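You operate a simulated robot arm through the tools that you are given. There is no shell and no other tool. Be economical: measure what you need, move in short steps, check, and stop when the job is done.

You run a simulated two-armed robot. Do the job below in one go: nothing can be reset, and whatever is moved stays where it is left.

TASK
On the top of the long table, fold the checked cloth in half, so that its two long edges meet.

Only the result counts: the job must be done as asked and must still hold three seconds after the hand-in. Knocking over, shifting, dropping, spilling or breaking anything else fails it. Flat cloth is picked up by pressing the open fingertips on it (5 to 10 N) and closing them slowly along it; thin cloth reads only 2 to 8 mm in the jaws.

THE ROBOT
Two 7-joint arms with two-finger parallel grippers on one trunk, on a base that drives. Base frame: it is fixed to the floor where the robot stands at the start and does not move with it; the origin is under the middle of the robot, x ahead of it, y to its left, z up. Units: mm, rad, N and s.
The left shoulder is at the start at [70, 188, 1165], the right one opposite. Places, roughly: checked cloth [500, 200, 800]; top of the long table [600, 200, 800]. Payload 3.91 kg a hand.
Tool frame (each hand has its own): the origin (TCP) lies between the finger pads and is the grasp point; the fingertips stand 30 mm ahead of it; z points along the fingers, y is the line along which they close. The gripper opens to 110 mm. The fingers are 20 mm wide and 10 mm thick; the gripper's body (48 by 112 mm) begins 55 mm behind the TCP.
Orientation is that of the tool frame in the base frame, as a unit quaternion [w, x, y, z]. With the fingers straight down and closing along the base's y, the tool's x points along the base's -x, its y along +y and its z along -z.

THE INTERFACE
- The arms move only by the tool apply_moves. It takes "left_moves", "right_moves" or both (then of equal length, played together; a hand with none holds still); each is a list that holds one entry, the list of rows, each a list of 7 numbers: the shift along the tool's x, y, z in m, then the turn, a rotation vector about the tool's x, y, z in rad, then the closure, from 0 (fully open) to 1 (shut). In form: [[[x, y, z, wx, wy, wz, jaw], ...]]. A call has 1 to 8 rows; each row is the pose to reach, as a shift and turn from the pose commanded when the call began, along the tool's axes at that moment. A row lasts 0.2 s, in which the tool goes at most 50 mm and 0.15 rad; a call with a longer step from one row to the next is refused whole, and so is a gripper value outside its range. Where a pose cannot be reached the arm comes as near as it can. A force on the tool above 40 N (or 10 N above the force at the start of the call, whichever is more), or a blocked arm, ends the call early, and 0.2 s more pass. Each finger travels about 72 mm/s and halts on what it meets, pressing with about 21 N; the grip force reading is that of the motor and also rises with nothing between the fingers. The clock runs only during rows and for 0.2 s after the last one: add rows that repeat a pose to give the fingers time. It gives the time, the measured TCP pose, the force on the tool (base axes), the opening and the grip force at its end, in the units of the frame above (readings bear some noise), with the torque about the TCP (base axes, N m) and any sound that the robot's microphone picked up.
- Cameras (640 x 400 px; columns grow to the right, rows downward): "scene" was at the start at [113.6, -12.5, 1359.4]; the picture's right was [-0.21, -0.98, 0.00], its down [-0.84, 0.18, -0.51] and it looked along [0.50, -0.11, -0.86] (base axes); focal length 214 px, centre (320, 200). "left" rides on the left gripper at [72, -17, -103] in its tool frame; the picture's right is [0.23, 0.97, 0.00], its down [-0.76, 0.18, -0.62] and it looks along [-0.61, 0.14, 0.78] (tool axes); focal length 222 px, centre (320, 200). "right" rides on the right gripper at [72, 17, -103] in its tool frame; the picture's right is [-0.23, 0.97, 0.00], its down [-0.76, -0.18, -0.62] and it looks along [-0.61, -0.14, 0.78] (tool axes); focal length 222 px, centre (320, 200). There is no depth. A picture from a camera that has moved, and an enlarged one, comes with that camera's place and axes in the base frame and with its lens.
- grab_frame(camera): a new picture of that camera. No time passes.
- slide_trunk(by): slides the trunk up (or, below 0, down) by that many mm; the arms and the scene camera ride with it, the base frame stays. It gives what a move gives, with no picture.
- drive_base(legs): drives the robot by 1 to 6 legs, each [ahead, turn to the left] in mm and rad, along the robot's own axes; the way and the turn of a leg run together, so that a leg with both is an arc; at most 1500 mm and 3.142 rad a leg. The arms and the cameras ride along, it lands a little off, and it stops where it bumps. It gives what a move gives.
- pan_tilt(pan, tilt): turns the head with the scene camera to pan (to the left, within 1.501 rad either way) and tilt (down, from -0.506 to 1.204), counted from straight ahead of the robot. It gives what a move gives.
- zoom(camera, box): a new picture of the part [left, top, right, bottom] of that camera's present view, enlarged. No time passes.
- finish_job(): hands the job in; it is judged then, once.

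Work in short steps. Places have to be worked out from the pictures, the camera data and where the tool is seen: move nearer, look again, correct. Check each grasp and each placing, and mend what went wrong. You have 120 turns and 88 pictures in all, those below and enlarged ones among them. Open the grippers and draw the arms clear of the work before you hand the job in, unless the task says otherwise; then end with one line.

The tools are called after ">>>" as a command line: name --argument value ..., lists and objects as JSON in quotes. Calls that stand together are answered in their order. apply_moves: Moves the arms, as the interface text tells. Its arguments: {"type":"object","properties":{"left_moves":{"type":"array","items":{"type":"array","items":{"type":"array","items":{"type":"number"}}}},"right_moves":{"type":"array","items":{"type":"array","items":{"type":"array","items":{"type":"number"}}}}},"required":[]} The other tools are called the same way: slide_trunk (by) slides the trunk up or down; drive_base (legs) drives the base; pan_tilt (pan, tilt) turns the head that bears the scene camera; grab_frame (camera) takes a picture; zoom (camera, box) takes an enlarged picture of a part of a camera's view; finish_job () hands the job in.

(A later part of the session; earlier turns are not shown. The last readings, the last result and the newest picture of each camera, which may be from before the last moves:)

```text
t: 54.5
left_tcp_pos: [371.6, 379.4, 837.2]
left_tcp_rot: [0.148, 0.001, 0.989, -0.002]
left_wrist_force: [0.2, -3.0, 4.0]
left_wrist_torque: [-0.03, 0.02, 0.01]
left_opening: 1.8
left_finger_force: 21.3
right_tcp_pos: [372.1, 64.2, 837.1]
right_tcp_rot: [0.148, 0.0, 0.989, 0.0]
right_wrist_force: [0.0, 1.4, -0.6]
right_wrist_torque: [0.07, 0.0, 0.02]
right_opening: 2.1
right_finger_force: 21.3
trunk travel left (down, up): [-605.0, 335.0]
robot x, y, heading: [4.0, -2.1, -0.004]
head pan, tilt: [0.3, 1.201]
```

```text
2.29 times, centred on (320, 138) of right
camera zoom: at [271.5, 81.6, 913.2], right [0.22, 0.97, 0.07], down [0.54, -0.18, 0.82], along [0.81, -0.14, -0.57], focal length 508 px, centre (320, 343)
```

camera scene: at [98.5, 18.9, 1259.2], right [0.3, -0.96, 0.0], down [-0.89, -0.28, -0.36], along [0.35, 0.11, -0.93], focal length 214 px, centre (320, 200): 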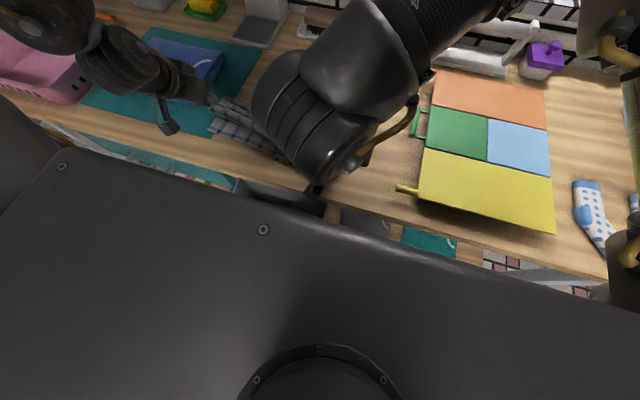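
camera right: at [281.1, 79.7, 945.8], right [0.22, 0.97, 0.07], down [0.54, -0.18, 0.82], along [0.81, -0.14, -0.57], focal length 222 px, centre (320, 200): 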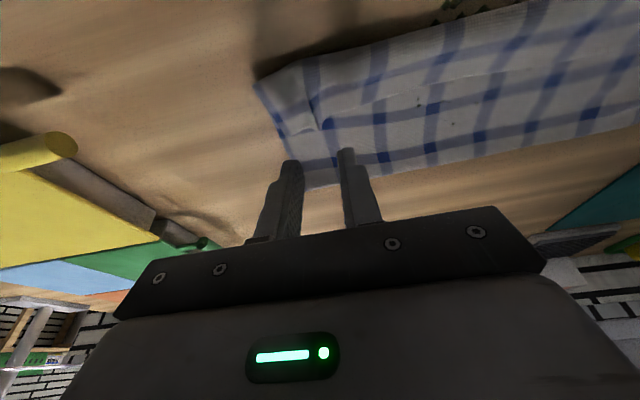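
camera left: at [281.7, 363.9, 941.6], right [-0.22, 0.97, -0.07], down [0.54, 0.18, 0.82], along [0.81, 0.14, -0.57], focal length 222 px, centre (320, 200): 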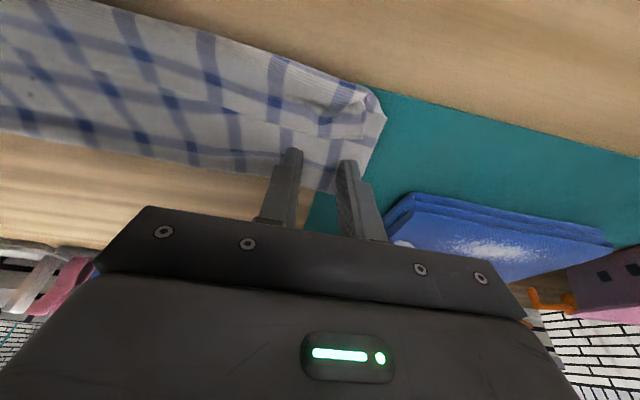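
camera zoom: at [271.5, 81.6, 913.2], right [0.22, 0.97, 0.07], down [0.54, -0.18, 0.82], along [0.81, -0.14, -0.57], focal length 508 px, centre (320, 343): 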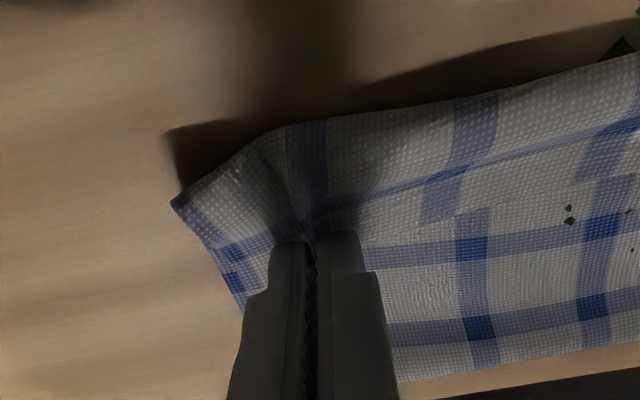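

Both hands grip thin cloth (1.8 and 2.1 mm). I lift 25 mm and move 15 mm toward the robot, straightening the tools for reach, and check.

>>> apply_moves --left_moves '[[[0.0, 0, -0.01, 0, 0.05, 0, 1], [0.003, 0, -0.019, 0, 0.15, 0, 1], [0.0069, 0, -0.0283, 0, 0.25, 0, 1], [0.0069, 0, -0.0283, 0, 0.25, 0, 1]]]' --right_moves '[[[0.0, 0, -0.01, 0, 0.05, 0, 1], [0.003, 0, -0.019, 0, 0.15, 0, 1], [0.0069, 0, -0.0283, 0, 0.25, 0, 1], [0.0069, 0, -0.0283, 0, 0.25, 0, 1]]]'

>>> grab_frame --camera "left"

>>> grab_frame --camera "right"

>>> zoom --camera "scene" --box '[180, 40, 420, 190]'

```text
t: 55.5
left_tcp_pos: [358.8, 379.7, 863.5]
left_tcp_rot: [0.023, 0.001, 1.0, -0.002]
left_wrist_force: [0.9, -3.3, -1.1]
left_wrist_torque: [-0.11, -0.01, 0.04]
left_opening: 1.8
left_finger_force: 21.0
right_tcp_pos: [355.7, 64.6, 860.4]
right_tcp_rot: [0.024, 0.0, 1.0, 0.001]
right_wrist_force: [1.3, 3.5, -0.1]
right_wrist_torque: [0.09, 0.03, -0.04]
right_opening: 2.1
right_finger_force: 21.0
trunk travel left (down, up): [-605.0, 335.0]
robot x, y, heading: [-0.8, 2.9, -0.005]
head pan, tilt: [0.3, 1.201]
```

```text
35 pictures are left
camera left: at [280.9, 364.8, 962.7], right [-0.23, 0.97, -0.01], down [0.73, 0.18, 0.66], along [0.64, 0.14, -0.75], focal length 222 px, centre (320, 200)
```

left: 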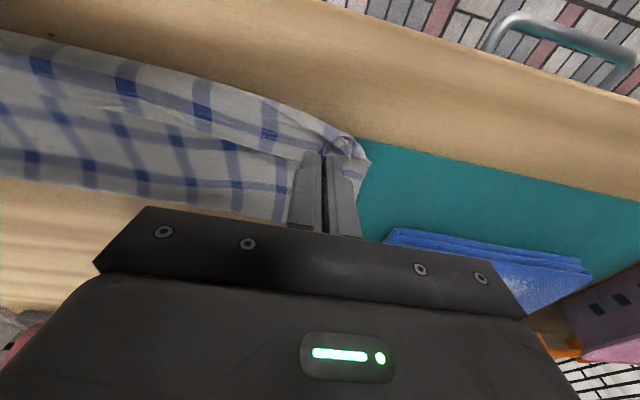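

```text
34 pictures are left
camera right: at [279.2, 81.7, 959.7], right [0.23, 0.97, 0.01], down [0.73, -0.18, 0.66], along [0.64, -0.14, -0.75], focal length 222 px, centre (320, 200)
```

right: 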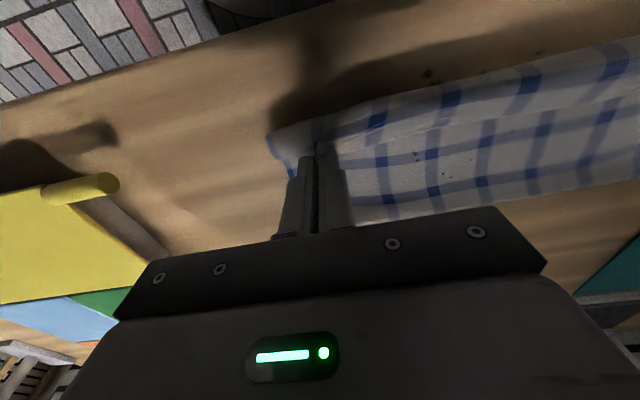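

```text
2.67 times, centred on (300, 115) of scene
camera zoom: at [100.5, 18.9, 1279.0], right [0.3, -0.96, 0.0], down [-0.89, -0.28, -0.36], along [0.35, 0.11, -0.93], focal length 572 px, centre (373, 427)
```

zoom: 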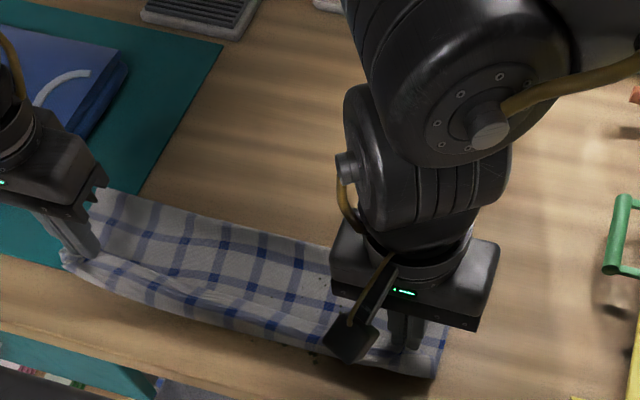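

The flap still leads the grips by ~20 mm, so I continue toward the robot at this height until taut, then lower.

>>> apply_moves --left_moves '[[[0.012, 0, 0, 0, 0.02, 0, 1], [0.024, 0.001, 0, 0, 0.04, 0, 1], [0.034, 0.001, 0.005, 0, 0.045, 0, 1], [0.04, 0.001, 0.015, 0, 0.045, 0, 1], [0.042, 0.001, 0.025, 0, 0.045, 0, 1], [0.042, 0.001, 0.025, 0, 0.045, 0, 1]]]' --right_moves '[[[0.012, 0, 0, 0, 0.02, 0, 1], [0.024, 0, 0, 0, 0.04, 0, 1], [0.034, 0, 0.005, 0, 0.045, 0, 1], [0.04, 0, 0.013, 0, 0.045, 0, 1], [0.042, 0, 0.022, 0, 0.045, 0, 1], [0.042, 0, 0.022, 0, 0.045, 0, 1]]]'

>>> grab_frame --camera "left"

>>> grab_frame --camera "right"

```text
t: 57.0
left_tcp_pos: [317.2, 380.2, 836.2]
left_tcp_rot: [0.002, 0.001, 1.0, -0.001]
left_wrist_force: [0.4, -3.5, 1.1]
left_wrist_torque: [-0.08, 0.02, 0.01]
left_opening: 1.8
left_finger_force: 21.0
right_tcp_pos: [315.9, 64.3, 837.3]
right_tcp_rot: [0.004, 0.0, 1.0, -0.001]
right_wrist_force: [0.3, 2.5, -1.0]
right_wrist_torque: [0.08, -0.01, -0.03]
right_opening: 2.1
right_finger_force: 20.2
trunk travel left (down, up): [-605.0, 335.0]
robot x, y, heading: [-0.9, -0.8, 0.003]
head pan, tilt: [0.3, 1.201]
```

```text
32 pictures are left
camera left: at [244.5, 364.3, 939.1], right [-0.23, 0.97, 0.0], down [0.76, 0.18, 0.63], along [0.61, 0.14, -0.78], focal length 222 px, centre (320, 200)
```

left: 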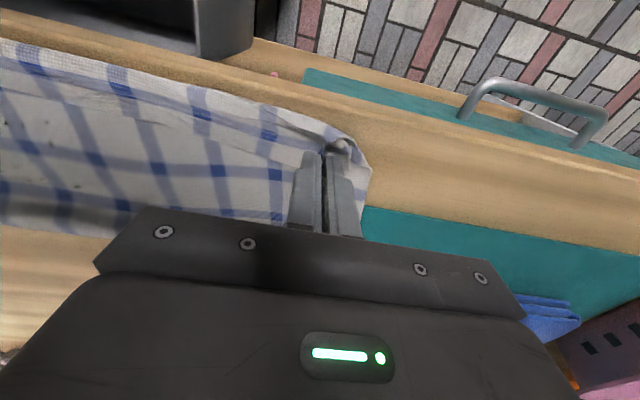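

```text
31 pictures are left
camera right: at [242.5, 80.9, 938.8], right [0.23, 0.97, 0.0], down [0.76, -0.18, 0.63], along [0.61, -0.14, -0.78], focal length 222 px, centre (320, 200)
```

right: 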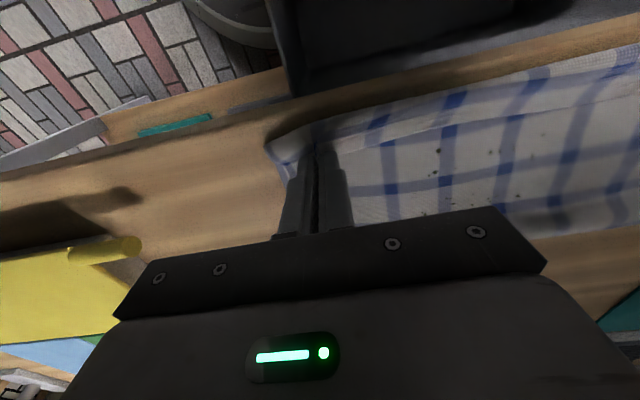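

The grips always hold a ~18 mm margin curled back. Before choosing how to flip that flap, I check where the whole cloth lies now.

>>> zoom --camera "scene" --box '[180, 60, 420, 210]'

```text
2.67 times, centred on (300, 135) of scene
camera zoom: at [100.5, 17.8, 1279.0], right [0.3, -0.96, 0.0], down [-0.89, -0.28, -0.36], along [0.35, 0.11, -0.93], focal length 572 px, centre (373, 373)
```

zoom: 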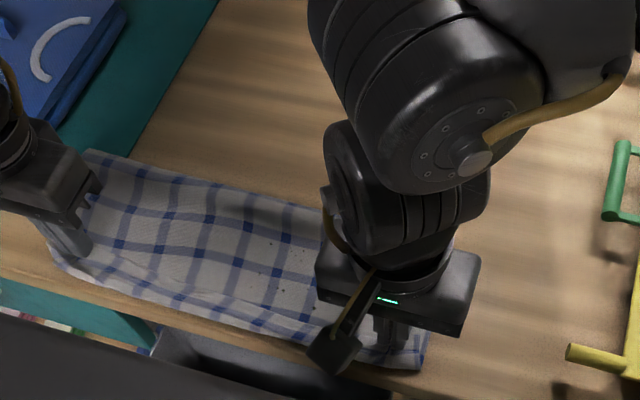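

The fold is at x≈434 with the front at 300, so the lower near edge should be about x≈318. I'll test flipping the right end of the curled flap: release it, come down behind (far side of) its edge with the left still holding, and push the edge toward the robot.

>>> apply_moves --right_moves '[[[0, 0, 0, 0, 0, 0, 0.9], [0, 0, 0, 0, 0, 0, 0.75], [0, 0, -0.02, 0, 0, 0, 0.75], [-0.016, 0, -0.025, 0, 0, 0, 0.75], [-0.034, 0, -0.025, 0, 0, 0, 0.75], [-0.036, 0, -0.015, 0, 0, 0, 0.75], [-0.036, 0, -0.002, 0, 0, 0, 0.75], [-0.036, 0, 0.001, 0, 0, 0, 0.75]]]'

>>> zoom --camera "right" --box '[180, 30, 500, 230]'

```text
t: 58.8
left_tcp_pos: [318.6, 381.3, 834.0]
left_tcp_rot: [0.002, -0.001, 1.0, -0.001]
left_wrist_force: [-0.1, -0.4, 1.2]
left_wrist_torque: [0.01, 0.0, 0.01]
left_opening: 1.5
left_finger_force: 20.9
right_tcp_pos: [350.1, 62.7, 836.7]
right_tcp_rot: [0.003, 0.0, 1.0, 0.0]
right_wrist_force: [0.0, -0.1, -0.4]
right_wrist_torque: [-0.01, -0.02, 0.01]
right_opening: 27.6
right_finger_force: 0.1
trunk travel left (down, up): [-605.0, 335.0]
robot x, y, heading: [0.0, -0.3, 0.001]
head pan, tilt: [0.3, 1.201]
```

```text
2.00 times, centred on (340, 130) of right
camera zoom: at [278.6, 81.5, 938.2], right [0.23, 0.97, 0.0], down [0.76, -0.18, 0.63], along [0.61, -0.14, -0.78], focal length 444 px, centre (280, 340)
```

zoom: 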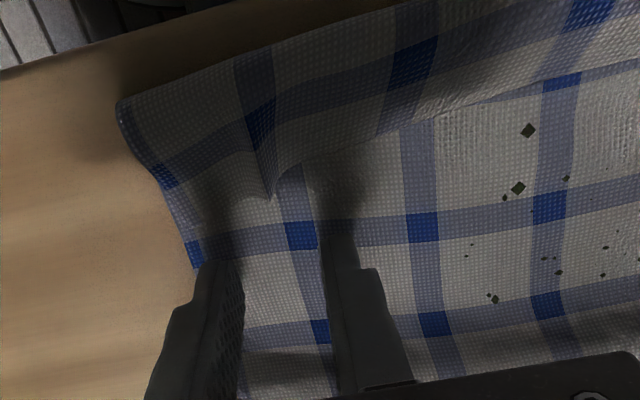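

The fingers are behind the flap's edge. I lower 3.5 mm to skim the layer beneath and push 60 mm toward the robot.

>>> apply_moves --right_moves '[[[0, 0, 0.0035, 0, 0, 0, 0.75], [0.012, 0, 0.0035, 0, 0, 0, 0.75], [0.024, 0, 0.003, 0, 0, 0, 0.75], [0.036, 0, 0.002, 0, 0, 0, 0.75], [0.048, 0, 0.001, 0, 0, 0, 0.75], [0.06, 0, 0, 0, 0, 0, 0.75], [0.07, 0, 0, 0, 0, 0, 0.75]]]'

>>> zoom --camera "right" --box '[180, 30, 500, 230]'

```text
t: 60.4
left_tcp_pos: [318.3, 380.6, 836.6]
left_tcp_rot: [0.001, 0.001, 1.0, 0.0]
left_wrist_force: [0.5, -0.3, 1.0]
left_wrist_torque: [0.02, -0.03, -0.02]
left_opening: 1.7
left_finger_force: 21.3
right_tcp_pos: [278.9, 65.4, 836.1]
right_tcp_rot: [0.002, 0.001, 1.0, 0.0]
right_wrist_force: [-0.4, 0.0, 0.0]
right_wrist_torque: [-0.01, -0.01, -0.03]
right_opening: 27.6
right_finger_force: 0.1
trunk travel left (down, up): [-605.0, 335.0]
robot x, y, heading: [1.3, 4.8, 0.002]
head pan, tilt: [0.3, 1.201]
```

```text
2.00 times, centred on (340, 130) of right
camera zoom: at [207.3, 82.1, 937.6], right [0.23, 0.97, 0.0], down [0.76, -0.18, 0.63], along [0.61, -0.14, -0.78], focal length 444 px, centre (280, 340)
```

zoom: 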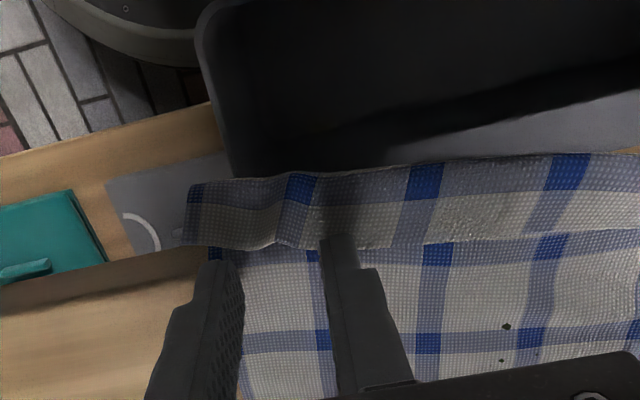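

The push flipped the flap over, it seems along most of its width. I lift the right hand away, release the left and do the same there.

>>> apply_moves --right_moves '[[[0, 0, -0.03, 0, 0, 0, 0.75], [0, -0.01, -0.07, 0, 0, 0, 0.75], [-0.03, -0.03, -0.11, 0, 0, 0, 0.75], [-0.07, -0.05, -0.13, 0, 0, 0, 0.75], [-0.11, -0.07, -0.14, 0, 0, 0, 0.75], [-0.15, -0.09, -0.15, 0, 0, 0, 0.75], [-0.15, -0.09, -0.15, 0, 0, 0, 0.75], [-0.15, -0.09, -0.15, 0, 0, 0, 0.75]]]' --left_moves '[[[0, 0, 0, 0, 0, 0, 0.9], [0, 0, 0, 0, 0, 0, 0.75], [0, 0, -0.02, 0, 0, 0, 0.75], [-0.016, 0, -0.025, 0, 0, 0, 0.75], [-0.034, 0, -0.025, 0, 0, 0, 0.75], [-0.036, 0, -0.015, 0, 0, 0, 0.75], [-0.036, 0, -0.002, 0, 0, 0, 0.75], [-0.036, 0, 0.001, 0, 0, 0, 0.75]]]'

>>> zoom --camera "left" --box '[180, 30, 500, 230]'

>>> zoom --camera "scene" --box '[180, 80, 420, 230]'

```text
refused: row 3 steps farther than a row can; nothing moved
```

```text
2.00 times, centred on (340, 130) of left
camera zoom: at [244.5, 364.9, 938.9], right [-0.23, 0.97, 0.0], down [0.76, 0.18, 0.63], along [0.61, 0.14, -0.78], focal length 444 px, centre (280, 340)
```

zoom: 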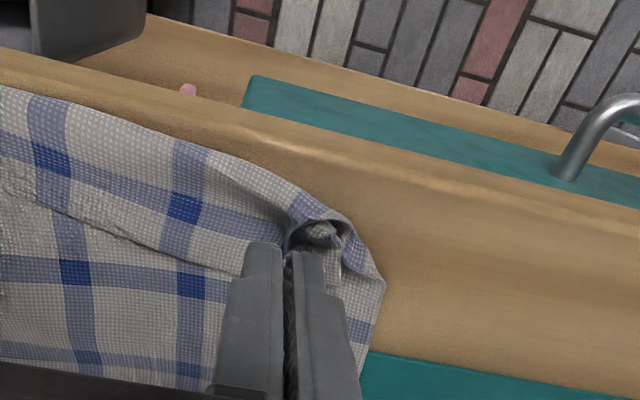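

```text
2.67 times, centred on (300, 155) of scene
camera zoom: at [100.5, 18.6, 1279.0], right [0.3, -0.96, 0.0], down [-0.89, -0.28, -0.36], along [0.35, 0.11, -0.93], focal length 572 px, centre (373, 320)
```

zoom: 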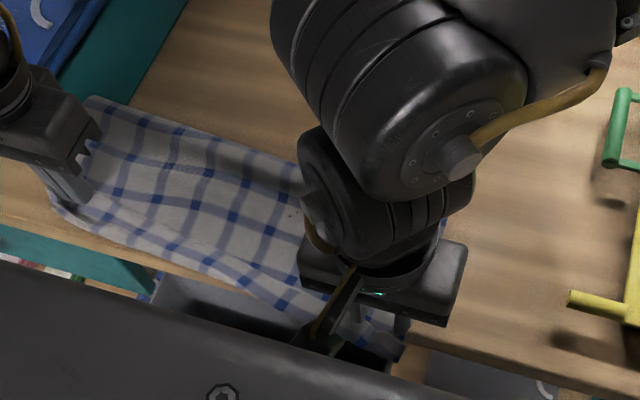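

That row was too long; I resend it with shorter steps.

>>> apply_moves --right_moves '[[[0, 0, -0.03, 0, 0, 0, 0.75], [0, 0, -0.07, 0, 0, 0, 0.75], [-0.02, -0.01, -0.1, 0, 0, 0, 0.75], [-0.05, -0.03, -0.12, 0, 0, 0, 0.75], [-0.08, -0.05, -0.14, 0, 0, 0, 0.75], [-0.115, -0.07, -0.15, 0, 0, 0, 0.75], [-0.15, -0.09, -0.15, 0, 0, 0, 0.75], [-0.18, -0.11, -0.15, 0, 0, 0, 0.75]]]' --left_moves '[[[0, 0, 0, 0, 0, 0, 0.9], [0, 0, 0, 0, 0, 0, 0.75], [0, 0, -0.02, 0, 0, 0, 0.75], [-0.016, 0, -0.025, 0, 0, 0, 0.75], [-0.034, 0, -0.025, 0, 0, 0, 0.75], [-0.036, 0, -0.015, 0, 0, 0, 0.75], [-0.036, 0, -0.002, 0, 0, 0, 0.75], [-0.036, 0, 0.001, 0, 0, 0, 0.75]]]'

>>> zoom --camera "left" --box '[180, 30, 500, 230]'

>>> zoom --camera "scene" --box '[180, 80, 420, 230]'

```text
t: 62.1
left_tcp_pos: [354.3, 378.6, 834.4]
left_tcp_rot: [0.002, 0.0, 1.0, -0.001]
left_wrist_force: [0.4, 0.4, 0.1]
left_wrist_torque: [0.05, -0.02, -0.03]
left_opening: 27.8
left_finger_force: 0.2
left hand out of reach, approached as far as the arm can: row 3
right_tcp_pos: [455.3, -45.5, 984.3]
right_tcp_rot: [0.003, 0.001, 1.0, 0.001]
right_wrist_force: [0.0, 0.5, 0.2]
right_wrist_torque: [0.04, -0.01, -0.03]
right_opening: 27.6
right_finger_force: 0.1
right hand out of reach, approached as far as the arm can: row 8
trunk travel left (down, up): [-605.0, 335.0]
robot x, y, heading: [2.4, 0.7, -0.001]
head pan, tilt: [0.3, 1.201]
```

```text
2.00 times, centred on (340, 130) of left
camera zoom: at [281.6, 363.4, 938.6], right [-0.23, 0.97, 0.0], down [0.76, 0.18, 0.63], along [0.61, 0.14, -0.78], focal length 444 px, centre (280, 340)
```

zoom: 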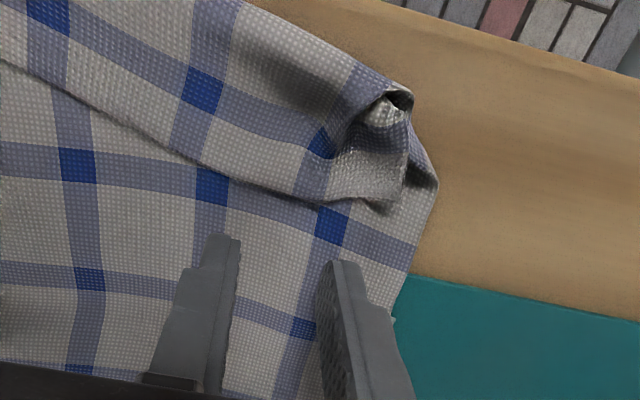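

```text
2.67 times, centred on (300, 155) of scene
camera zoom: at [100.4, 16.6, 1279.0], right [0.3, -0.96, 0.0], down [-0.89, -0.28, -0.36], along [0.35, 0.11, -0.93], focal length 572 px, centre (373, 320)
```

zoom: 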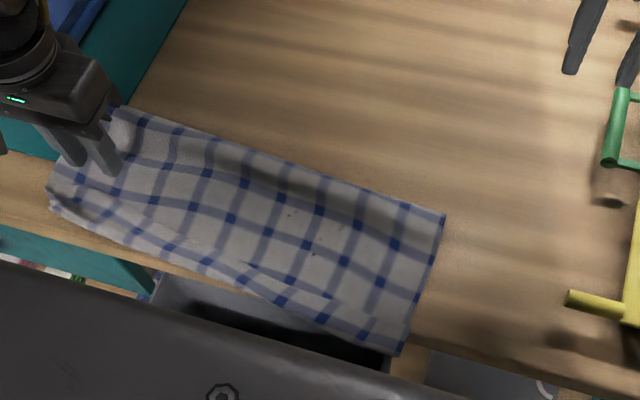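

The left flap is still curled and the right end now hangs near the table's edge. I zoom in on the right end to see whether the push truly flipped it.

>>> zoom --camera "scene" --box '[260, 140, 350, 220]'

```text
5.00 times, centred on (305, 180) of scene
camera zoom: at [100.4, 16.6, 1279.0], right [0.3, -0.96, 0.0], down [-0.89, -0.28, -0.36], along [0.35, 0.11, -0.93], focal length 1072 px, centre (395, 300)
```

zoom: 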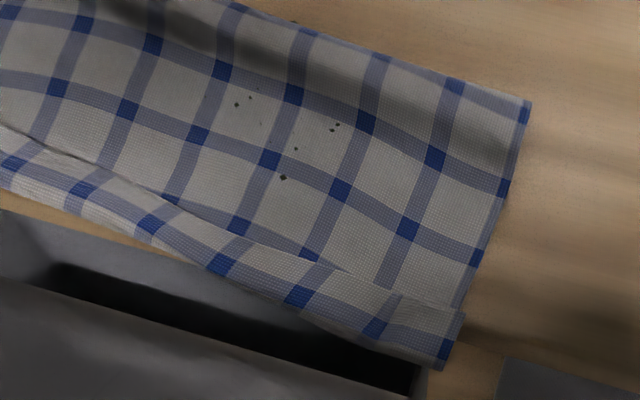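

It only shifted: the flap is still curled and the top got pulled too far. I'll reopen the cloth completely: re-grip the flap on both sides, carry it back out, pull the cloth flat and farther onto the table, then regrasp with only a ~5 mm margin so the curl becomes negligible.

>>> apply_moves --left_moves '[[[0, 0, -0.012, 0, 0, 0, 0.75], [0.013, -0.002, -0.014, 0, 0, 0, 0.75], [0.026, -0.003, -0.012, 0, 0, 0, 0.75], [0.026, -0.003, -0.01, 0, 0, 0, 0.75], [0.026, -0.003, -0.01, 0, 0, 0, 0.75], [0.026, -0.003, -0.01, 0, 0, 0, 0.75], [0.026, -0.003, -0.01, 0, 0, 0, 0.75]]]' --right_moves '[[[0.029, 0.018, 0.02, 0, 0, 0, 0.75], [0.058, 0.036, 0.04, 0, 0, 0, 0.75], [0.088, 0.055, 0.06, 0, 0, 0, 0.75], [0.117, 0.074, 0.08, 0, 0, 0, 0.75], [0.147, 0.093, 0.1, 0, 0, 0, 0.75], [0.176, 0.111, 0.12, 0, 0, 0, 0.75], [0.176, 0.111, 0.137, 0, 0, 0, 0.75]]]'

>>> grab_frame --camera "right"

>>> grab_frame --camera "left"

```text
t: 63.8
left_tcp_pos: [328.6, 377.5, 845.3]
left_tcp_rot: [0.001, 0.0, 1.0, -0.001]
left_wrist_force: [-0.3, 0.5, 0.2]
left_wrist_torque: [0.0, 0.0, 0.02]
left_opening: 27.5
left_finger_force: 0.1
right_tcp_pos: [279.5, 65.2, 848.5]
right_tcp_rot: [0.002, -0.001, 1.0, 0.0]
right_wrist_force: [-0.2, 0.9, -1.2]
right_wrist_torque: [0.02, 0.02, 0.0]
right_opening: 27.3
right_finger_force: 0.1
trunk travel left (down, up): [-605.0, 335.0]
robot x, y, heading: [1.7, 0.0, -0.005]
head pan, tilt: [0.3, 1.201]
```

```text
22 pictures are left
camera right: at [207.2, 83.2, 949.7], right [0.23, 0.97, 0.0], down [0.76, -0.18, 0.63], along [0.61, -0.14, -0.78], focal length 222 px, centre (320, 200)
```

right: 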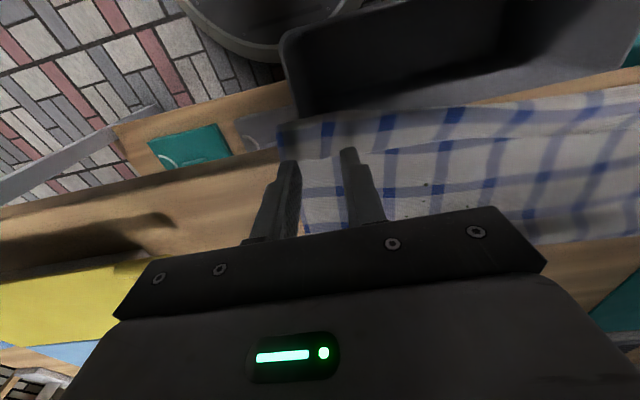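

```text
21 pictures are left
camera left: at [254.8, 362.1, 948.0], right [-0.23, 0.97, 0.0], down [0.76, 0.18, 0.62], along [0.61, 0.14, -0.78], focal length 222 px, centre (320, 200)
```

left: 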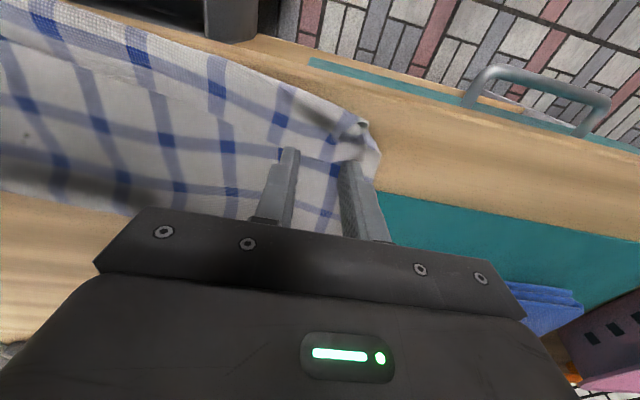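

Both hands are above the flap (right end overhangs the table edge slightly). I lower onto the flap and close slowly.

>>> apply_moves --left_moves '[[[0, 0, 0.006, 0, 0, 0, 0.75], [0, 0, 0.0115, 0, 0, 0, 0.75], [0, 0, 0.0125, 0, 0, 0, 0.78], [0, 0, 0.0125, 0, 0, 0, 0.83], [0, 0, 0.0125, 0, 0, 0, 0.88], [0, 0, 0.0125, 0, 0, 0, 0.93], [0, 0, 0.0125, 0, 0, 0, 1.0], [0, 0, 0.0125, 0, 0, 0, 1.0]]]' --right_moves '[[[0, 0, 0.008, 0, 0, 0, 0.75], [0, 0, 0.015, 0, 0, 0, 0.75], [0, 0, 0.016, 0, 0, 0, 0.78], [0, 0, 0.016, 0, 0, 0, 0.83], [0, 0, 0.016, 0, 0, 0, 0.88], [0, 0, 0.016, 0, 0, 0, 0.93], [0, 0, 0.016, 0, 0, 0, 1.0], [0, 0, 0.016, 0, 0, 0, 1.0]]]'

```text
t: 65.5
left_tcp_pos: [327.9, 378.1, 831.9]
left_tcp_rot: [0.002, 0.0, 1.0, 0.0]
left_wrist_force: [-0.4, -3.1, 0.6]
left_wrist_torque: [-0.1, 0.0, -0.02]
left_opening: 2.2
left_finger_force: 21.2
right_tcp_pos: [277.4, 66.0, 831.4]
right_tcp_rot: [0.003, 0.0, 1.0, 0.001]
right_wrist_force: [1.6, 0.1, 32.3]
right_wrist_torque: [-0.04, -0.09, -0.02]
right_opening: 2.6
right_finger_force: 20.8
trunk travel left (down, up): [-605.0, 335.0]
robot x, y, heading: [-0.1, 2.5, 0.004]
head pan, tilt: [0.3, 1.201]
```

Both grips hold. I carry the top layer up and back out over the cloth.

>>> apply_moves --left_moves '[[[0, 0, -0.038, 0, 0, 0, 1], [-0.017, 0, -0.063, 0, 0, 0, 1], [-0.047, 0, -0.083, 0, 0, 0, 1], [-0.082, 0, -0.098, 0, 0, 0, 1], [-0.117, 0, -0.108, 0, 0, 0, 1], [-0.152, 0, -0.108, 0, 0, 0, 1], [-0.182, 0, -0.098, 0, 0, 0, 1], [-0.212, 0, -0.083, 0, 0, 0, 1]]]' --right_moves '[[[-0.003, 0, -0.039, 0, 0, 0, 1], [-0.028, 0, -0.064, 0, 0, 0, 1], [-0.063, 0, -0.084, 0, 0, 0, 1], [-0.103, 0, -0.099, 0, 0, 0, 1], [-0.143, 0, -0.109, 0, 0, 0, 1], [-0.183, 0, -0.109, 0, 0, 0, 1], [-0.223, 0, -0.099, 0, 0, 0, 1], [-0.258, 0, -0.084, 0, 0, 0, 1]]]'

>>> zoom --camera "scene" --box '[180, 50, 420, 200]'

```text
t: 67.3
left_tcp_pos: [542.4, 379.1, 911.7]
left_tcp_rot: [-0.001, 0.0, 1.0, -0.001]
left_wrist_force: [0.2, 0.2, 0.0]
left_wrist_torque: [-0.02, 0.04, -0.03]
left_opening: 1.8
left_finger_force: 21.0
right_tcp_pos: [540.7, 67.2, 915.4]
right_tcp_rot: [0.001, -0.001, 1.0, 0.0]
right_wrist_force: [0.7, 0.3, -0.8]
right_wrist_torque: [0.03, 0.02, -0.04]
right_opening: 2.3
right_finger_force: 21.4
trunk travel left (down, up): [-605.0, 335.0]
robot x, y, heading: [1.8, 3.6, -0.004]
head pan, tilt: [0.3, 1.201]
```

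```text
2.67 times, centred on (300, 125) of scene
camera zoom: at [104.6, 19.2, 1278.6], right [0.3, -0.96, 0.0], down [-0.89, -0.28, -0.36], along [0.34, 0.11, -0.93], focal length 572 px, centre (373, 400)
```

zoom: 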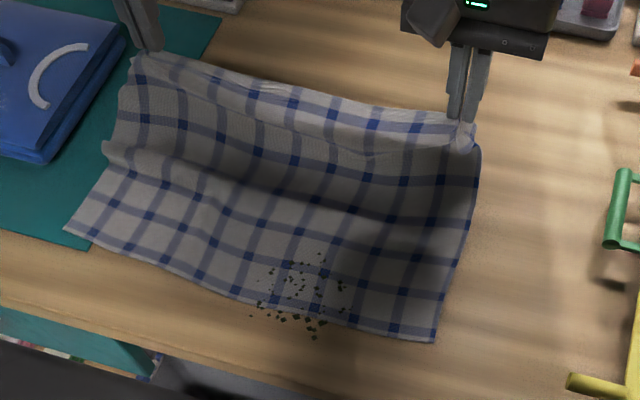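

The cloth reopened cleanly: its near edge is at about (365,433)–(354,40). I lay the far edge down at x≈590 (within reach), release and lift to regrasp closer to the edge.

>>> apply_moves --left_moves '[[[-0.015, 0, 0.02, 0, -0.05, 0, 1], [-0.029, 0, 0.04, 0, -0.1, 0, 1], [-0.043, 0, 0.06, 0, -0.15, 0, 1], [-0.043, 0, 0.077, 0, -0.15, 0, 1], [-0.043, 0, 0.077, 0, -0.15, 0, 0.9], [-0.043, 0, 0.077, 0, -0.15, 0, 0.75], [-0.043, 0, 0.06, 0, -0.15, 0, 0.75], [-0.043, 0, 0.04, 0, -0.15, 0, 0.75]]]' --right_moves '[[[-0.015, 0, 0.02, 0, -0.05, 0, 1], [-0.029, 0, 0.04, 0, -0.1, 0, 1], [-0.043, 0, 0.06, 0, -0.15, 0, 1], [-0.043, 0, 0.08, 0, -0.15, 0, 1], [-0.043, 0, 0.08, 0, -0.15, 0, 0.9], [-0.043, 0, 0.08, 0, -0.15, 0, 0.75], [-0.043, 0, 0.06, 0, -0.15, 0, 0.75], [-0.043, 0, 0.04, 0, -0.15, 0, 0.75]]]'

>>> grab_frame --camera "left"

>>> grab_frame --camera "right"

```text
t: 69.2
left_tcp_pos: [584.0, 376.9, 875.4]
left_tcp_rot: [0.077, 0.0, 0.997, -0.001]
left_wrist_force: [0.3, 1.0, 0.3]
left_wrist_torque: [0.0, -0.01, 0.01]
left_opening: 27.6
left_finger_force: 0.1
right_tcp_pos: [581.2, 67.2, 877.6]
right_tcp_rot: [0.077, 0.0, 0.997, -0.001]
right_wrist_force: [0.5, 0.9, -0.8]
right_wrist_torque: [0.0, -0.01, -0.02]
right_opening: 27.5
right_finger_force: 0.1
trunk travel left (down, up): [-605.0, 335.0]
robot x, y, heading: [2.1, 0.1, 0.001]
head pan, tilt: [0.3, 1.201]
```

```text
19 pictures are left
camera left: at [495.1, 360.8, 966.8], right [-0.22, 0.97, -0.04], down [0.66, 0.18, 0.73], along [0.72, 0.14, -0.68], focal length 222 px, centre (320, 200)
```

left: 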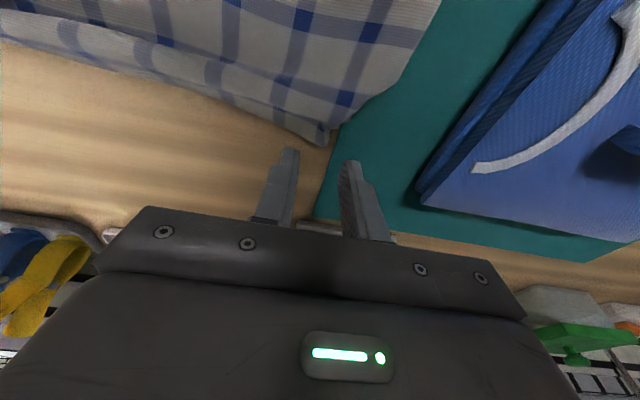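

```text
18 pictures are left
camera right: at [493.0, 83.7, 967.1], right [0.22, 0.97, 0.04], down [0.66, -0.18, 0.73], along [0.72, -0.14, -0.68], focal length 222 px, centre (320, 200)
```

right: 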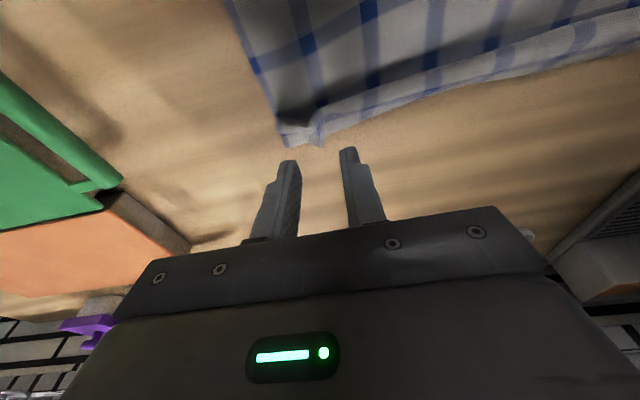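

Far edge now: left corner at about (596,382), right corner (592,37) with a ridge ending at (601,65). I position for a ~6 mm margin grip: left at (588,360), right at (595,65), tilt 0.25.

>>> apply_moves --left_moves '[[[0, -0.008, 0.012, 0, -0.05, 0, 0.75], [0.001, -0.017, 0.025, 0, -0.1, 0, 0.75], [0.0019, -0.017, 0.0381, 0, -0.1, 0, 0.75], [0.0019, -0.017, 0.0381, 0, -0.1, 0, 0.75]]]' --right_moves '[[[-0.003, -0.001, 0.014, 0, -0.05, 0, 0.75], [-0.005, -0.002, 0.028, 0, -0.1, 0, 0.75], [-0.0076, -0.002, 0.0405, 0, -0.1, 0, 0.75], [-0.0076, -0.002, 0.0405, 0, -0.1, 0, 0.75]]]'

>>> zoom --camera "left" --box '[180, 50, 460, 225]'

>>> zoom --camera "right" --box '[180, 50, 460, 225]'

```text
t: 70.2
left_tcp_pos: [586.3, 361.6, 837.3]
left_tcp_rot: [0.128, 0.0, 0.992, -0.001]
left_wrist_force: [0.6, -0.3, -0.1]
left_wrist_torque: [-0.01, 0.01, -0.03]
left_opening: 27.3
left_finger_force: 0.1
right_tcp_pos: [593.2, 63.6, 838.9]
right_tcp_rot: [0.127, -0.001, 0.992, 0.001]
right_wrist_force: [-0.7, -0.2, -1.2]
right_wrist_torque: [-0.01, -0.03, -0.02]
right_opening: 27.4
right_finger_force: 0.0
trunk travel left (down, up): [-605.0, 335.0]
robot x, y, heading: [2.8, -0.7, 0.002]
head pan, tilt: [0.3, 1.201]
```

```text
2.29 times, centred on (320, 138) of left
camera zoom: at [489.8, 344.9, 920.3], right [-0.22, 0.97, -0.06], down [0.58, 0.18, 0.79], along [0.78, 0.14, -0.6], focal length 508 px, centre (320, 343)
```

zoom: 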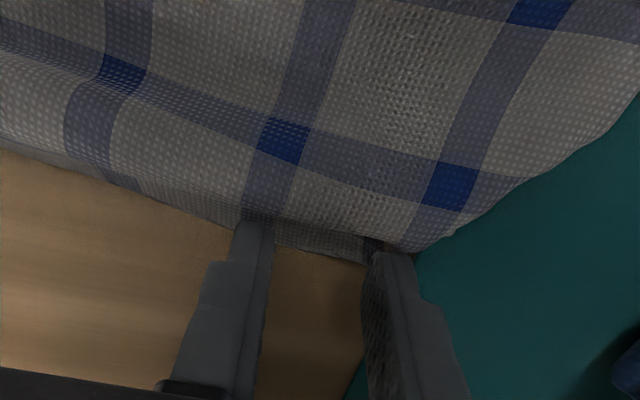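

```text
2.29 times, centred on (320, 138) of right
camera zoom: at [497.2, 80.9, 918.6], right [0.22, 0.97, 0.06], down [0.58, -0.18, 0.8], along [0.78, -0.14, -0.6], focal length 508 px, centre (320, 343)
```

zoom: 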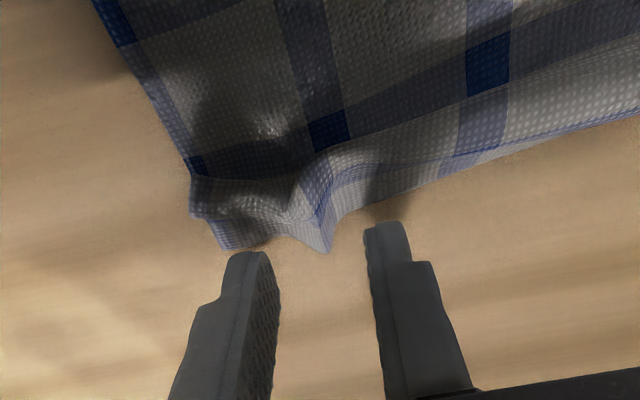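

The margins look like ~4 mm left, ~0 right; I shift left inward by 8 mm in y, pull the right 7 mm inside the edge, and lower onto the cloth.

>>> apply_moves --left_moves '[[[0.0017, -0.008, 0, 0, 0, 0, 0.75], [0.0025, -0.008, 0.002, 0, 0, 0, 0.75], [0.0032, -0.008, 0.0043, 0, 0, 0, 0.75], [0.0032, -0.008, 0.0043, 0, 0, 0, 0.75]]]' --right_moves '[[[0.0068, 0, -0.001, 0, 0, 0, 0.75], [0.0076, 0, 0.002, 0, 0, 0, 0.75], [0.0084, 0, 0.0045, 0, 0, 0, 0.75], [0.0084, 0, 0.0045, 0, 0, 0, 0.75]]]'

```text
t: 71.2
left_tcp_pos: [582.8, 352.5, 834.8]
left_tcp_rot: [0.127, 0.0, 0.992, -0.001]
left_wrist_force: [0.3, -0.4, 0.0]
left_wrist_torque: [0.0, -0.02, 0.01]
left_opening: 27.7
left_finger_force: 0.1
right_tcp_pos: [586.7, 64.6, 832.5]
right_tcp_rot: [0.129, 0.001, 0.992, 0.001]
right_wrist_force: [2.7, 1.0, 15.4]
right_wrist_torque: [0.04, 0.01, -0.02]
right_opening: 27.6
right_finger_force: 0.0
trunk travel left (down, up): [-605.0, 335.0]
robot x, y, heading: [-2.3, -0.6, 0.004]
head pan, tilt: [0.3, 1.201]
```

Right touches (15 N), left not yet. I lower the left 2 mm, ease the right 0.5 mm.

>>> apply_moves --left_moves '[[[0.0, 0, 0.001, 0, 0, 0, 0.75], [0.0, 0, 0.002, 0, 0, 0, 0.75], [0.0, 0, 0.002, 0, 0, 0, 0.75]]]' --right_moves '[[[0, 0, -0.0005, 0, 0, 0, 0.75], [0, 0, -0.0005, 0, 0, 0, 0.75], [0, 0, -0.0005, 0, 0, 0, 0.75]]]'

```text
t: 72.0
left_tcp_pos: [584.9, 352.2, 831.7]
left_tcp_rot: [0.128, 0.0, 0.992, -0.001]
left_wrist_force: [-0.4, 1.2, 5.5]
left_wrist_torque: [0.13, 0.04, 0.0]
left_opening: 27.5
left_finger_force: 0.4
right_tcp_pos: [586.1, 63.6, 832.8]
right_tcp_rot: [0.128, 0.001, 0.992, 0.0]
right_wrist_force: [3.7, 1.0, 15.0]
right_wrist_torque: [0.01, -0.05, 0.02]
right_opening: 27.6
right_finger_force: 0.1
trunk travel left (down, up): [-605.0, 335.0]
robot x, y, heading: [1.5, -0.1, -0.003]
head pan, tilt: [0.3, 1.201]
```

Left load rests only on its outer finger, so I roll it 0.05 rad to bring the inner finger down, and press a touch more before closing both slowly.

>>> apply_moves --left_moves '[[[0.0, 0, 0.0005, -0.05, 0, 0, 0.75], [0.0, 0, 0.0008, -0.05, 0, 0, 0.78], [0.0, 0, 0.0008, -0.05, 0, 0, 0.82], [0.0, 0, 0.0008, -0.05, 0, 0, 0.86], [0.0, 0, 0.0008, -0.05, 0, 0, 0.9], [0.0, 0, 0.0008, -0.05, 0, 0, 0.94], [0.0, 0, 0.0008, -0.05, 0, 0, 1.0], [0.0, 0, 0.0008, -0.05, 0, 0, 1.0]]]' --right_moves '[[[0, 0, -0.0002, 0, 0, 0, 0.75], [0, 0, -0.0003, 0, 0, 0, 0.78], [0, 0, -0.0003, 0, 0, 0, 0.82], [0, 0, -0.0003, 0, 0, 0, 0.86], [0, 0, -0.0003, 0, 0, 0, 0.9], [0, 0, -0.0003, 0, 0, 0, 0.94], [0, 0, -0.0003, 0, 0, 0, 1.0], [0, 0, -0.0003, 0, 0, 0, 1.0]]]'

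```text
t: 73.8
left_tcp_pos: [584.5, 352.1, 832.4]
left_tcp_rot: [0.128, -0.003, 0.992, 0.025]
left_wrist_force: [1.6, -3.6, 23.6]
left_wrist_torque: [-0.2, -0.01, -0.01]
left_opening: 2.5
left_finger_force: 20.7
right_tcp_pos: [582.7, 62.5, 833.1]
right_tcp_rot: [0.128, 0.001, 0.992, 0.0]
right_wrist_force: [-0.6, 0.8, -0.1]
right_wrist_torque: [0.04, 0.03, -0.02]
right_opening: 2.2
right_finger_force: 21.0
trunk travel left (down, up): [-605.0, 335.0]
robot x, y, heading: [-0.5, 0.9, -0.005]
head pan, tilt: [0.3, 1.201]
```

Both grips hold (2.5 and 2.2 mm) close to the edge. Now the fold along the improved path: up taut to flatten the lower half, over the fold line (x≈499 left, 489 right), then diagonally down toward the near edge.

>>> apply_moves --left_moves '[[[-0.0044, 0.004, -0.045, 0, 0.005, 0, 1], [-0.0061, 0.0095, -0.091, 0.02, 0.005, 0, 1], [0.0029, 0.0136, -0.112, 0.05, 0.035, 0, 1], [0.0279, 0.0186, -0.1313, 0.05, 0.075, 0, 1], [0.0561, 0.0228, -0.1369, 0.05, 0.115, 0, 1], [0.0875, 0.0261, -0.1226, 0.05, 0.155, 0, 1], [0.1192, 0.0292, -0.104, 0.05, 0.195, 0, 1], [0.1475, 0.0324, -0.0886, 0.05, 0.235, 0, 1]]]' --right_moves '[[[-0.0025, 0.001, -0.0454, 0, 0.005, 0, 1], [-0.0013, 0.003, -0.0923, 0, 0.005, 0, 1], [0.0097, 0.005, -0.1137, 0, 0.035, 0, 1], [0.0356, 0.007, -0.1333, 0, 0.075, 0, 1], [0.0641, 0.009, -0.139, 0, 0.115, 0, 1], [0.0954, 0.011, -0.1247, 0, 0.155, 0, 1], [0.1271, 0.013, -0.106, 0, 0.195, 0, 1], [0.1553, 0.015, -0.0906, 0, 0.235, 0, 1]]]'

>>> zoom --camera "scene" --box '[180, 50, 420, 200]'

```text
t: 75.5
left_tcp_pos: [419.5, 380.9, 879.0]
left_tcp_rot: [0.009, -0.002, 1.0, -0.003]
left_wrist_force: [-0.4, -4.0, 0.3]
left_wrist_torque: [-0.14, 0.01, 0.05]
left_opening: 2.3
left_finger_force: 20.8
right_tcp_pos: [413.0, 80.6, 881.9]
right_tcp_rot: [0.009, 0.0, 1.0, 0.0]
right_wrist_force: [0.3, 5.1, -0.7]
right_wrist_torque: [0.12, 0.02, -0.07]
right_opening: 2.2
right_finger_force: 20.8
trunk travel left (down, up): [-605.0, 335.0]
robot x, y, heading: [1.8, -1.8, 0.001]
head pan, tilt: [0.3, 1.201]
```

```text
2.67 times, centred on (300, 125) of scene
camera zoom: at [101.4, 19.2, 1279.0], right [0.3, -0.96, 0.0], down [-0.89, -0.28, -0.36], along [0.35, 0.11, -0.93], focal length 572 px, centre (373, 400)
```

zoom: 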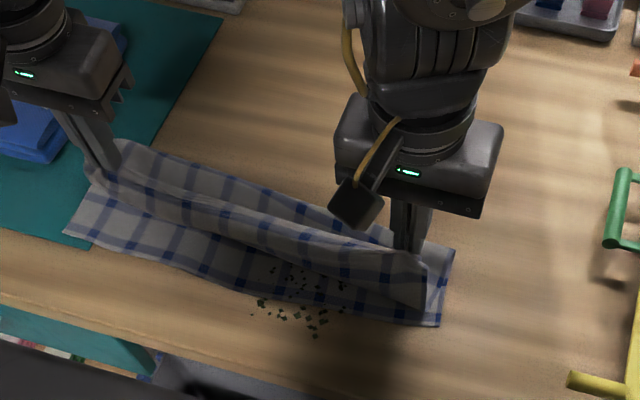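

The left side folds at the right place (490), but the right near edge is now at 372 and its fold at 457, so the right hand ran ahead. I go back out to relay it, then return with the right hand ~8 mm farther out than the left.

>>> apply_moves --left_moves '[[[-0.025, -0.002, -0.029, 0, 0, 0, 1], [-0.06, -0.003, -0.059, 0, 0, 0, 1], [-0.092, -0.003, -0.062, 0, 0, 0, 1], [-0.115, -0.003, -0.049, 0, 0, 0, 1], [-0.095, -0.003, -0.062, 0, 0, 0, 1], [-0.07, -0.003, -0.07, 0, 0, 0, 1], [-0.05, -0.003, -0.049, 0, 0, 0, 1], [-0.027, -0.003, -0.026, 0, 0, 0, 1]]]' --right_moves '[[[-0.037, 0, -0.031, 0, 0, 0, 1], [-0.072, 0.001, -0.056, 0, 0, 0, 1], [-0.107, 0.002, -0.056, 0, 0, 0, 1], [-0.132, 0.002, -0.043, 0, 0, 0, 1], [-0.112, 0.002, -0.059, 0, 0, 0, 1], [-0.087, 0.002, -0.071, 0, 0, 0, 1], [-0.065, 0.002, -0.049, 0, 0, 0, 1], [-0.042, 0.002, -0.024, 0, 0, 0, 1]]]'

>>> zoom --camera "scene" --box '[180, 50, 420, 200]'

```text
t: 77.3
left_tcp_pos: [447.6, 378.9, 906.5]
left_tcp_rot: [0.01, -0.003, 1.0, -0.001]
left_wrist_force: [0.7, -4.0, -0.3]
left_wrist_torque: [-0.11, -0.02, 0.05]
left_opening: 2.3
left_finger_force: 20.8
right_tcp_pos: [455.8, 79.6, 905.0]
right_tcp_rot: [0.01, -0.001, 1.0, 0.0]
right_wrist_force: [-0.5, 3.4, 0.1]
right_wrist_torque: [0.12, 0.02, -0.05]
right_opening: 2.3
right_finger_force: 20.9
trunk travel left (down, up): [-605.0, 335.0]
robot x, y, heading: [4.2, 3.3, -0.005]
head pan, tilt: [0.3, 1.201]
```

```text
2.67 times, centred on (300, 125) of scene
camera zoom: at [99.8, 18.7, 1279.1], right [0.3, -0.96, 0.0], down [-0.89, -0.28, -0.36], along [0.35, 0.11, -0.93], focal length 572 px, centre (373, 400)
```

zoom: 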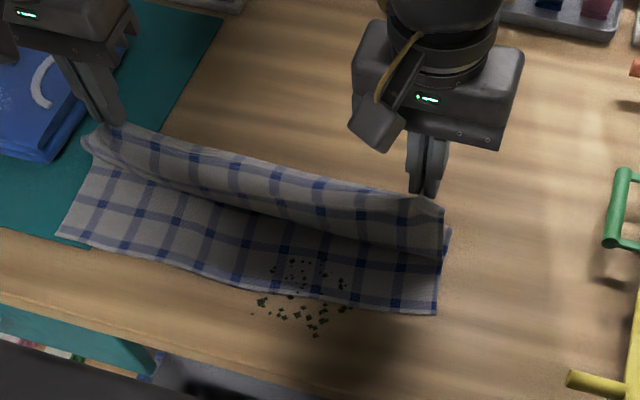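

The near edge is now at about 354 (left) to 381 (right), slightly skewed, so I aim the grips at x≈364 left and 391 right, descending along the 45° line and shifting 8 mm left.

>>> apply_moves --left_moves '[[[0.016, 0.002, 0.0085, 0, 0, 0, 1], [0.036, 0.004, 0.0255, 0, 0, 0, 1], [0.056, 0.006, 0.0455, 0, 0, 0, 1], [0.072, 0.008, 0.0595, 0, 0, 0, 1], [0.084, 0.008, 0.069, 0, 0, 0, 1], [0.084, 0.008, 0.069, 0, 0, 0, 1]]]' --right_moves '[[[0.004, 0.002, 0.01, 0, 0, 0, 1], [0.02, 0.004, 0.026, 0, 0, 0, 1], [0.038, 0.006, 0.044, 0, 0, 0, 1], [0.053, 0.008, 0.058, 0, 0, 0, 1], [0.065, 0.008, 0.068, 0, 0, 0, 1], [0.065, 0.008, 0.068, 0, 0, 0, 1]]]'

>>> grab_frame --camera "scene"

>>> grab_frame --camera "right"

```text
t: 78.8
left_tcp_pos: [366.5, 385.3, 835.6]
left_tcp_rot: [0.012, -0.003, 1.0, -0.001]
left_wrist_force: [5.9, 0.2, 14.9]
left_wrist_torque: [0.1, -0.15, -0.01]
left_opening: 2.4
left_finger_force: 20.7
right_tcp_pos: [391.8, 89.4, 834.9]
right_tcp_rot: [0.01, 0.0, 1.0, 0.001]
right_wrist_force: [-0.1, 2.3, 0.1]
right_wrist_torque: [0.05, -0.01, -0.02]
right_opening: 2.1
right_finger_force: 21.1
trunk travel left (down, up): [-605.0, 335.0]
robot x, y, heading: [1.9, 0.1, -0.004]
head pan, tilt: [0.3, 1.201]
```

```text
13 pictures are left
camera scene: at [100.6, 17.7, 1279.3], right [0.3, -0.96, 0.0], down [-0.89, -0.28, -0.36], along [0.35, 0.11, -0.93], focal length 214 px, centre (320, 200)
```

scene: 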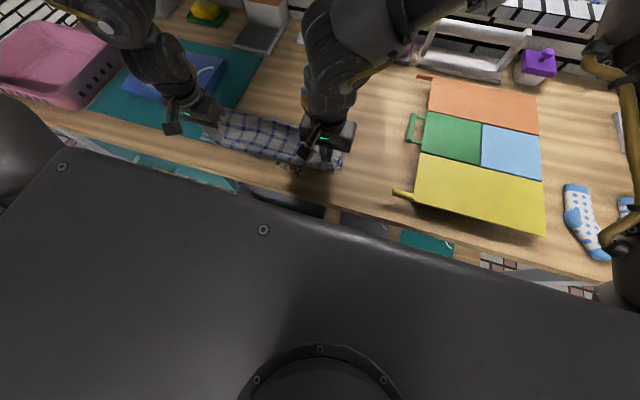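

```text
12 pictures are left
camera right: at [317.5, 105.3, 936.2], right [0.23, 0.97, 0.01], down [0.75, -0.18, 0.64], along [0.62, -0.14, -0.77], focal length 222 px, centre (320, 200)
```

right: 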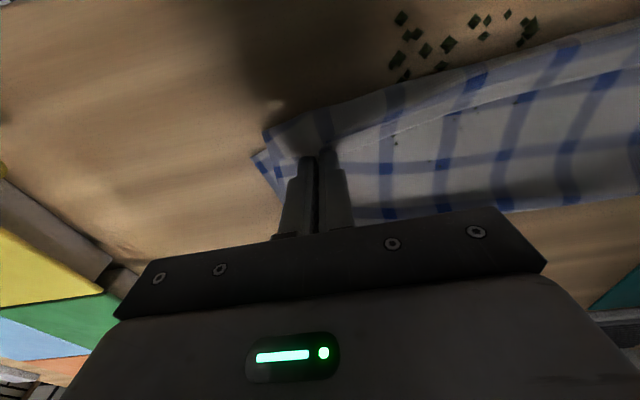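

On the right the top edge is at x≈382 over the lower edge at ≈377, a good match. I release both hands gently and lift clear.

>>> apply_moves --left_moves '[[[0, 0, -0.001, 0, 0, 0, 0.95], [0, 0, -0.001, 0, 0, 0, 0.88], [0, 0, -0.001, 0, 0, 0, 0.8], [0, 0, -0.012, 0, 0, 0, 0.8], [0, 0, -0.04, 0, 0, 0, 0.8], [0, 0, -0.08, 0, 0, 0, 0.8], [-0.035, 0.025, -0.1, 0, 0, 0, 0.8], [-0.07, 0.05, -0.12, 0, 0, 0, 0.8]]]' --right_moves '[[[0, 0, 0.002, 0, 0, 0, 0.95], [0, 0, 0.002, 0, 0, 0, 0.88], [0, 0, 0.002, 0, 0, 0, 0.8], [0, 0, -0.012, 0, 0, 0, 0.8], [0, 0, -0.04, 0, 0, 0, 0.8], [0, 0, -0.08, 0, 0, 0, 0.8], [-0.03, -0.03, -0.1, 0, 0, 0, 0.8], [-0.06, -0.06, -0.12, 0, 0, 0, 0.8]]]'

>>> apply_moves --left_moves '[[[-0.03, 0.02, -0.02, 0, 0, 0, 0.8], [-0.06, 0.04, -0.04, 0, 0, 0, 0.8]]]' --right_moves '[[[-0.02, -0.03, -0.02, 0, 0, 0, 0.8], [-0.04, -0.06, -0.04, 0, 0, 0, 0.8]]]'

>>> zoom --camera "scene" --box '[200, 90, 360, 190]'

```text
t: 80.5
left_tcp_pos: [429.2, 434.7, 958.0]
left_tcp_rot: [0.009, -0.004, 1.0, -0.001]
left_wrist_force: [0.8, 0.2, 0.1]
left_wrist_torque: [0.03, 0.01, 0.04]
left_opening: 21.8
left_finger_force: 0.1
right_tcp_pos: [447.9, 29.8, 956.8]
right_tcp_rot: [0.009, 0.0, 1.0, 0.001]
right_wrist_force: [-1.0, -0.6, 0.2]
right_wrist_torque: [0.02, -0.01, 0.01]
right_opening: 22.0
right_finger_force: 0.1
trunk travel left (down, up): [-605.0, 335.0]
robot x, y, heading: [1.5, -0.2, -0.002]
head pan, tilt: [0.3, 1.201]
```

```text
t: 81.2
left_tcp_pos: [491.1, 476.3, 999.2]
left_tcp_rot: [0.009, -0.002, 1.0, -0.001]
left_wrist_force: [0.3, -1.3, -0.6]
left_wrist_torque: [0.0, -0.03, -0.01]
left_opening: 21.9
left_finger_force: 0.2
right_tcp_pos: [488.3, -31.2, 998.5]
right_tcp_rot: [0.01, 0.0, 1.0, 0.001]
right_wrist_force: [0.4, -0.4, -0.4]
right_wrist_torque: [0.02, 0.0, 0.0]
right_opening: 21.9
right_finger_force: 0.1
trunk travel left (down, up): [-605.0, 335.0]
robot x, y, heading: [-2.3, -0.3, -0.002]
head pan, tilt: [0.3, 1.201]
```

```text
4.00 times, centred on (280, 140) of scene
camera zoom: at [100.8, 17.0, 1278.9], right [0.3, -0.96, 0.0], down [-0.89, -0.27, -0.36], along [0.35, 0.11, -0.93], focal length 858 px, centre (480, 440)
```

zoom: 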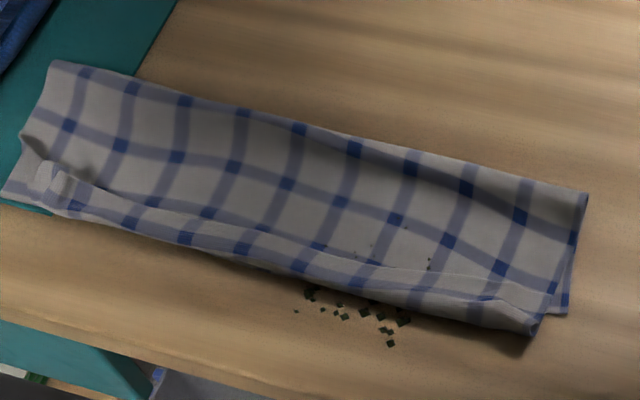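

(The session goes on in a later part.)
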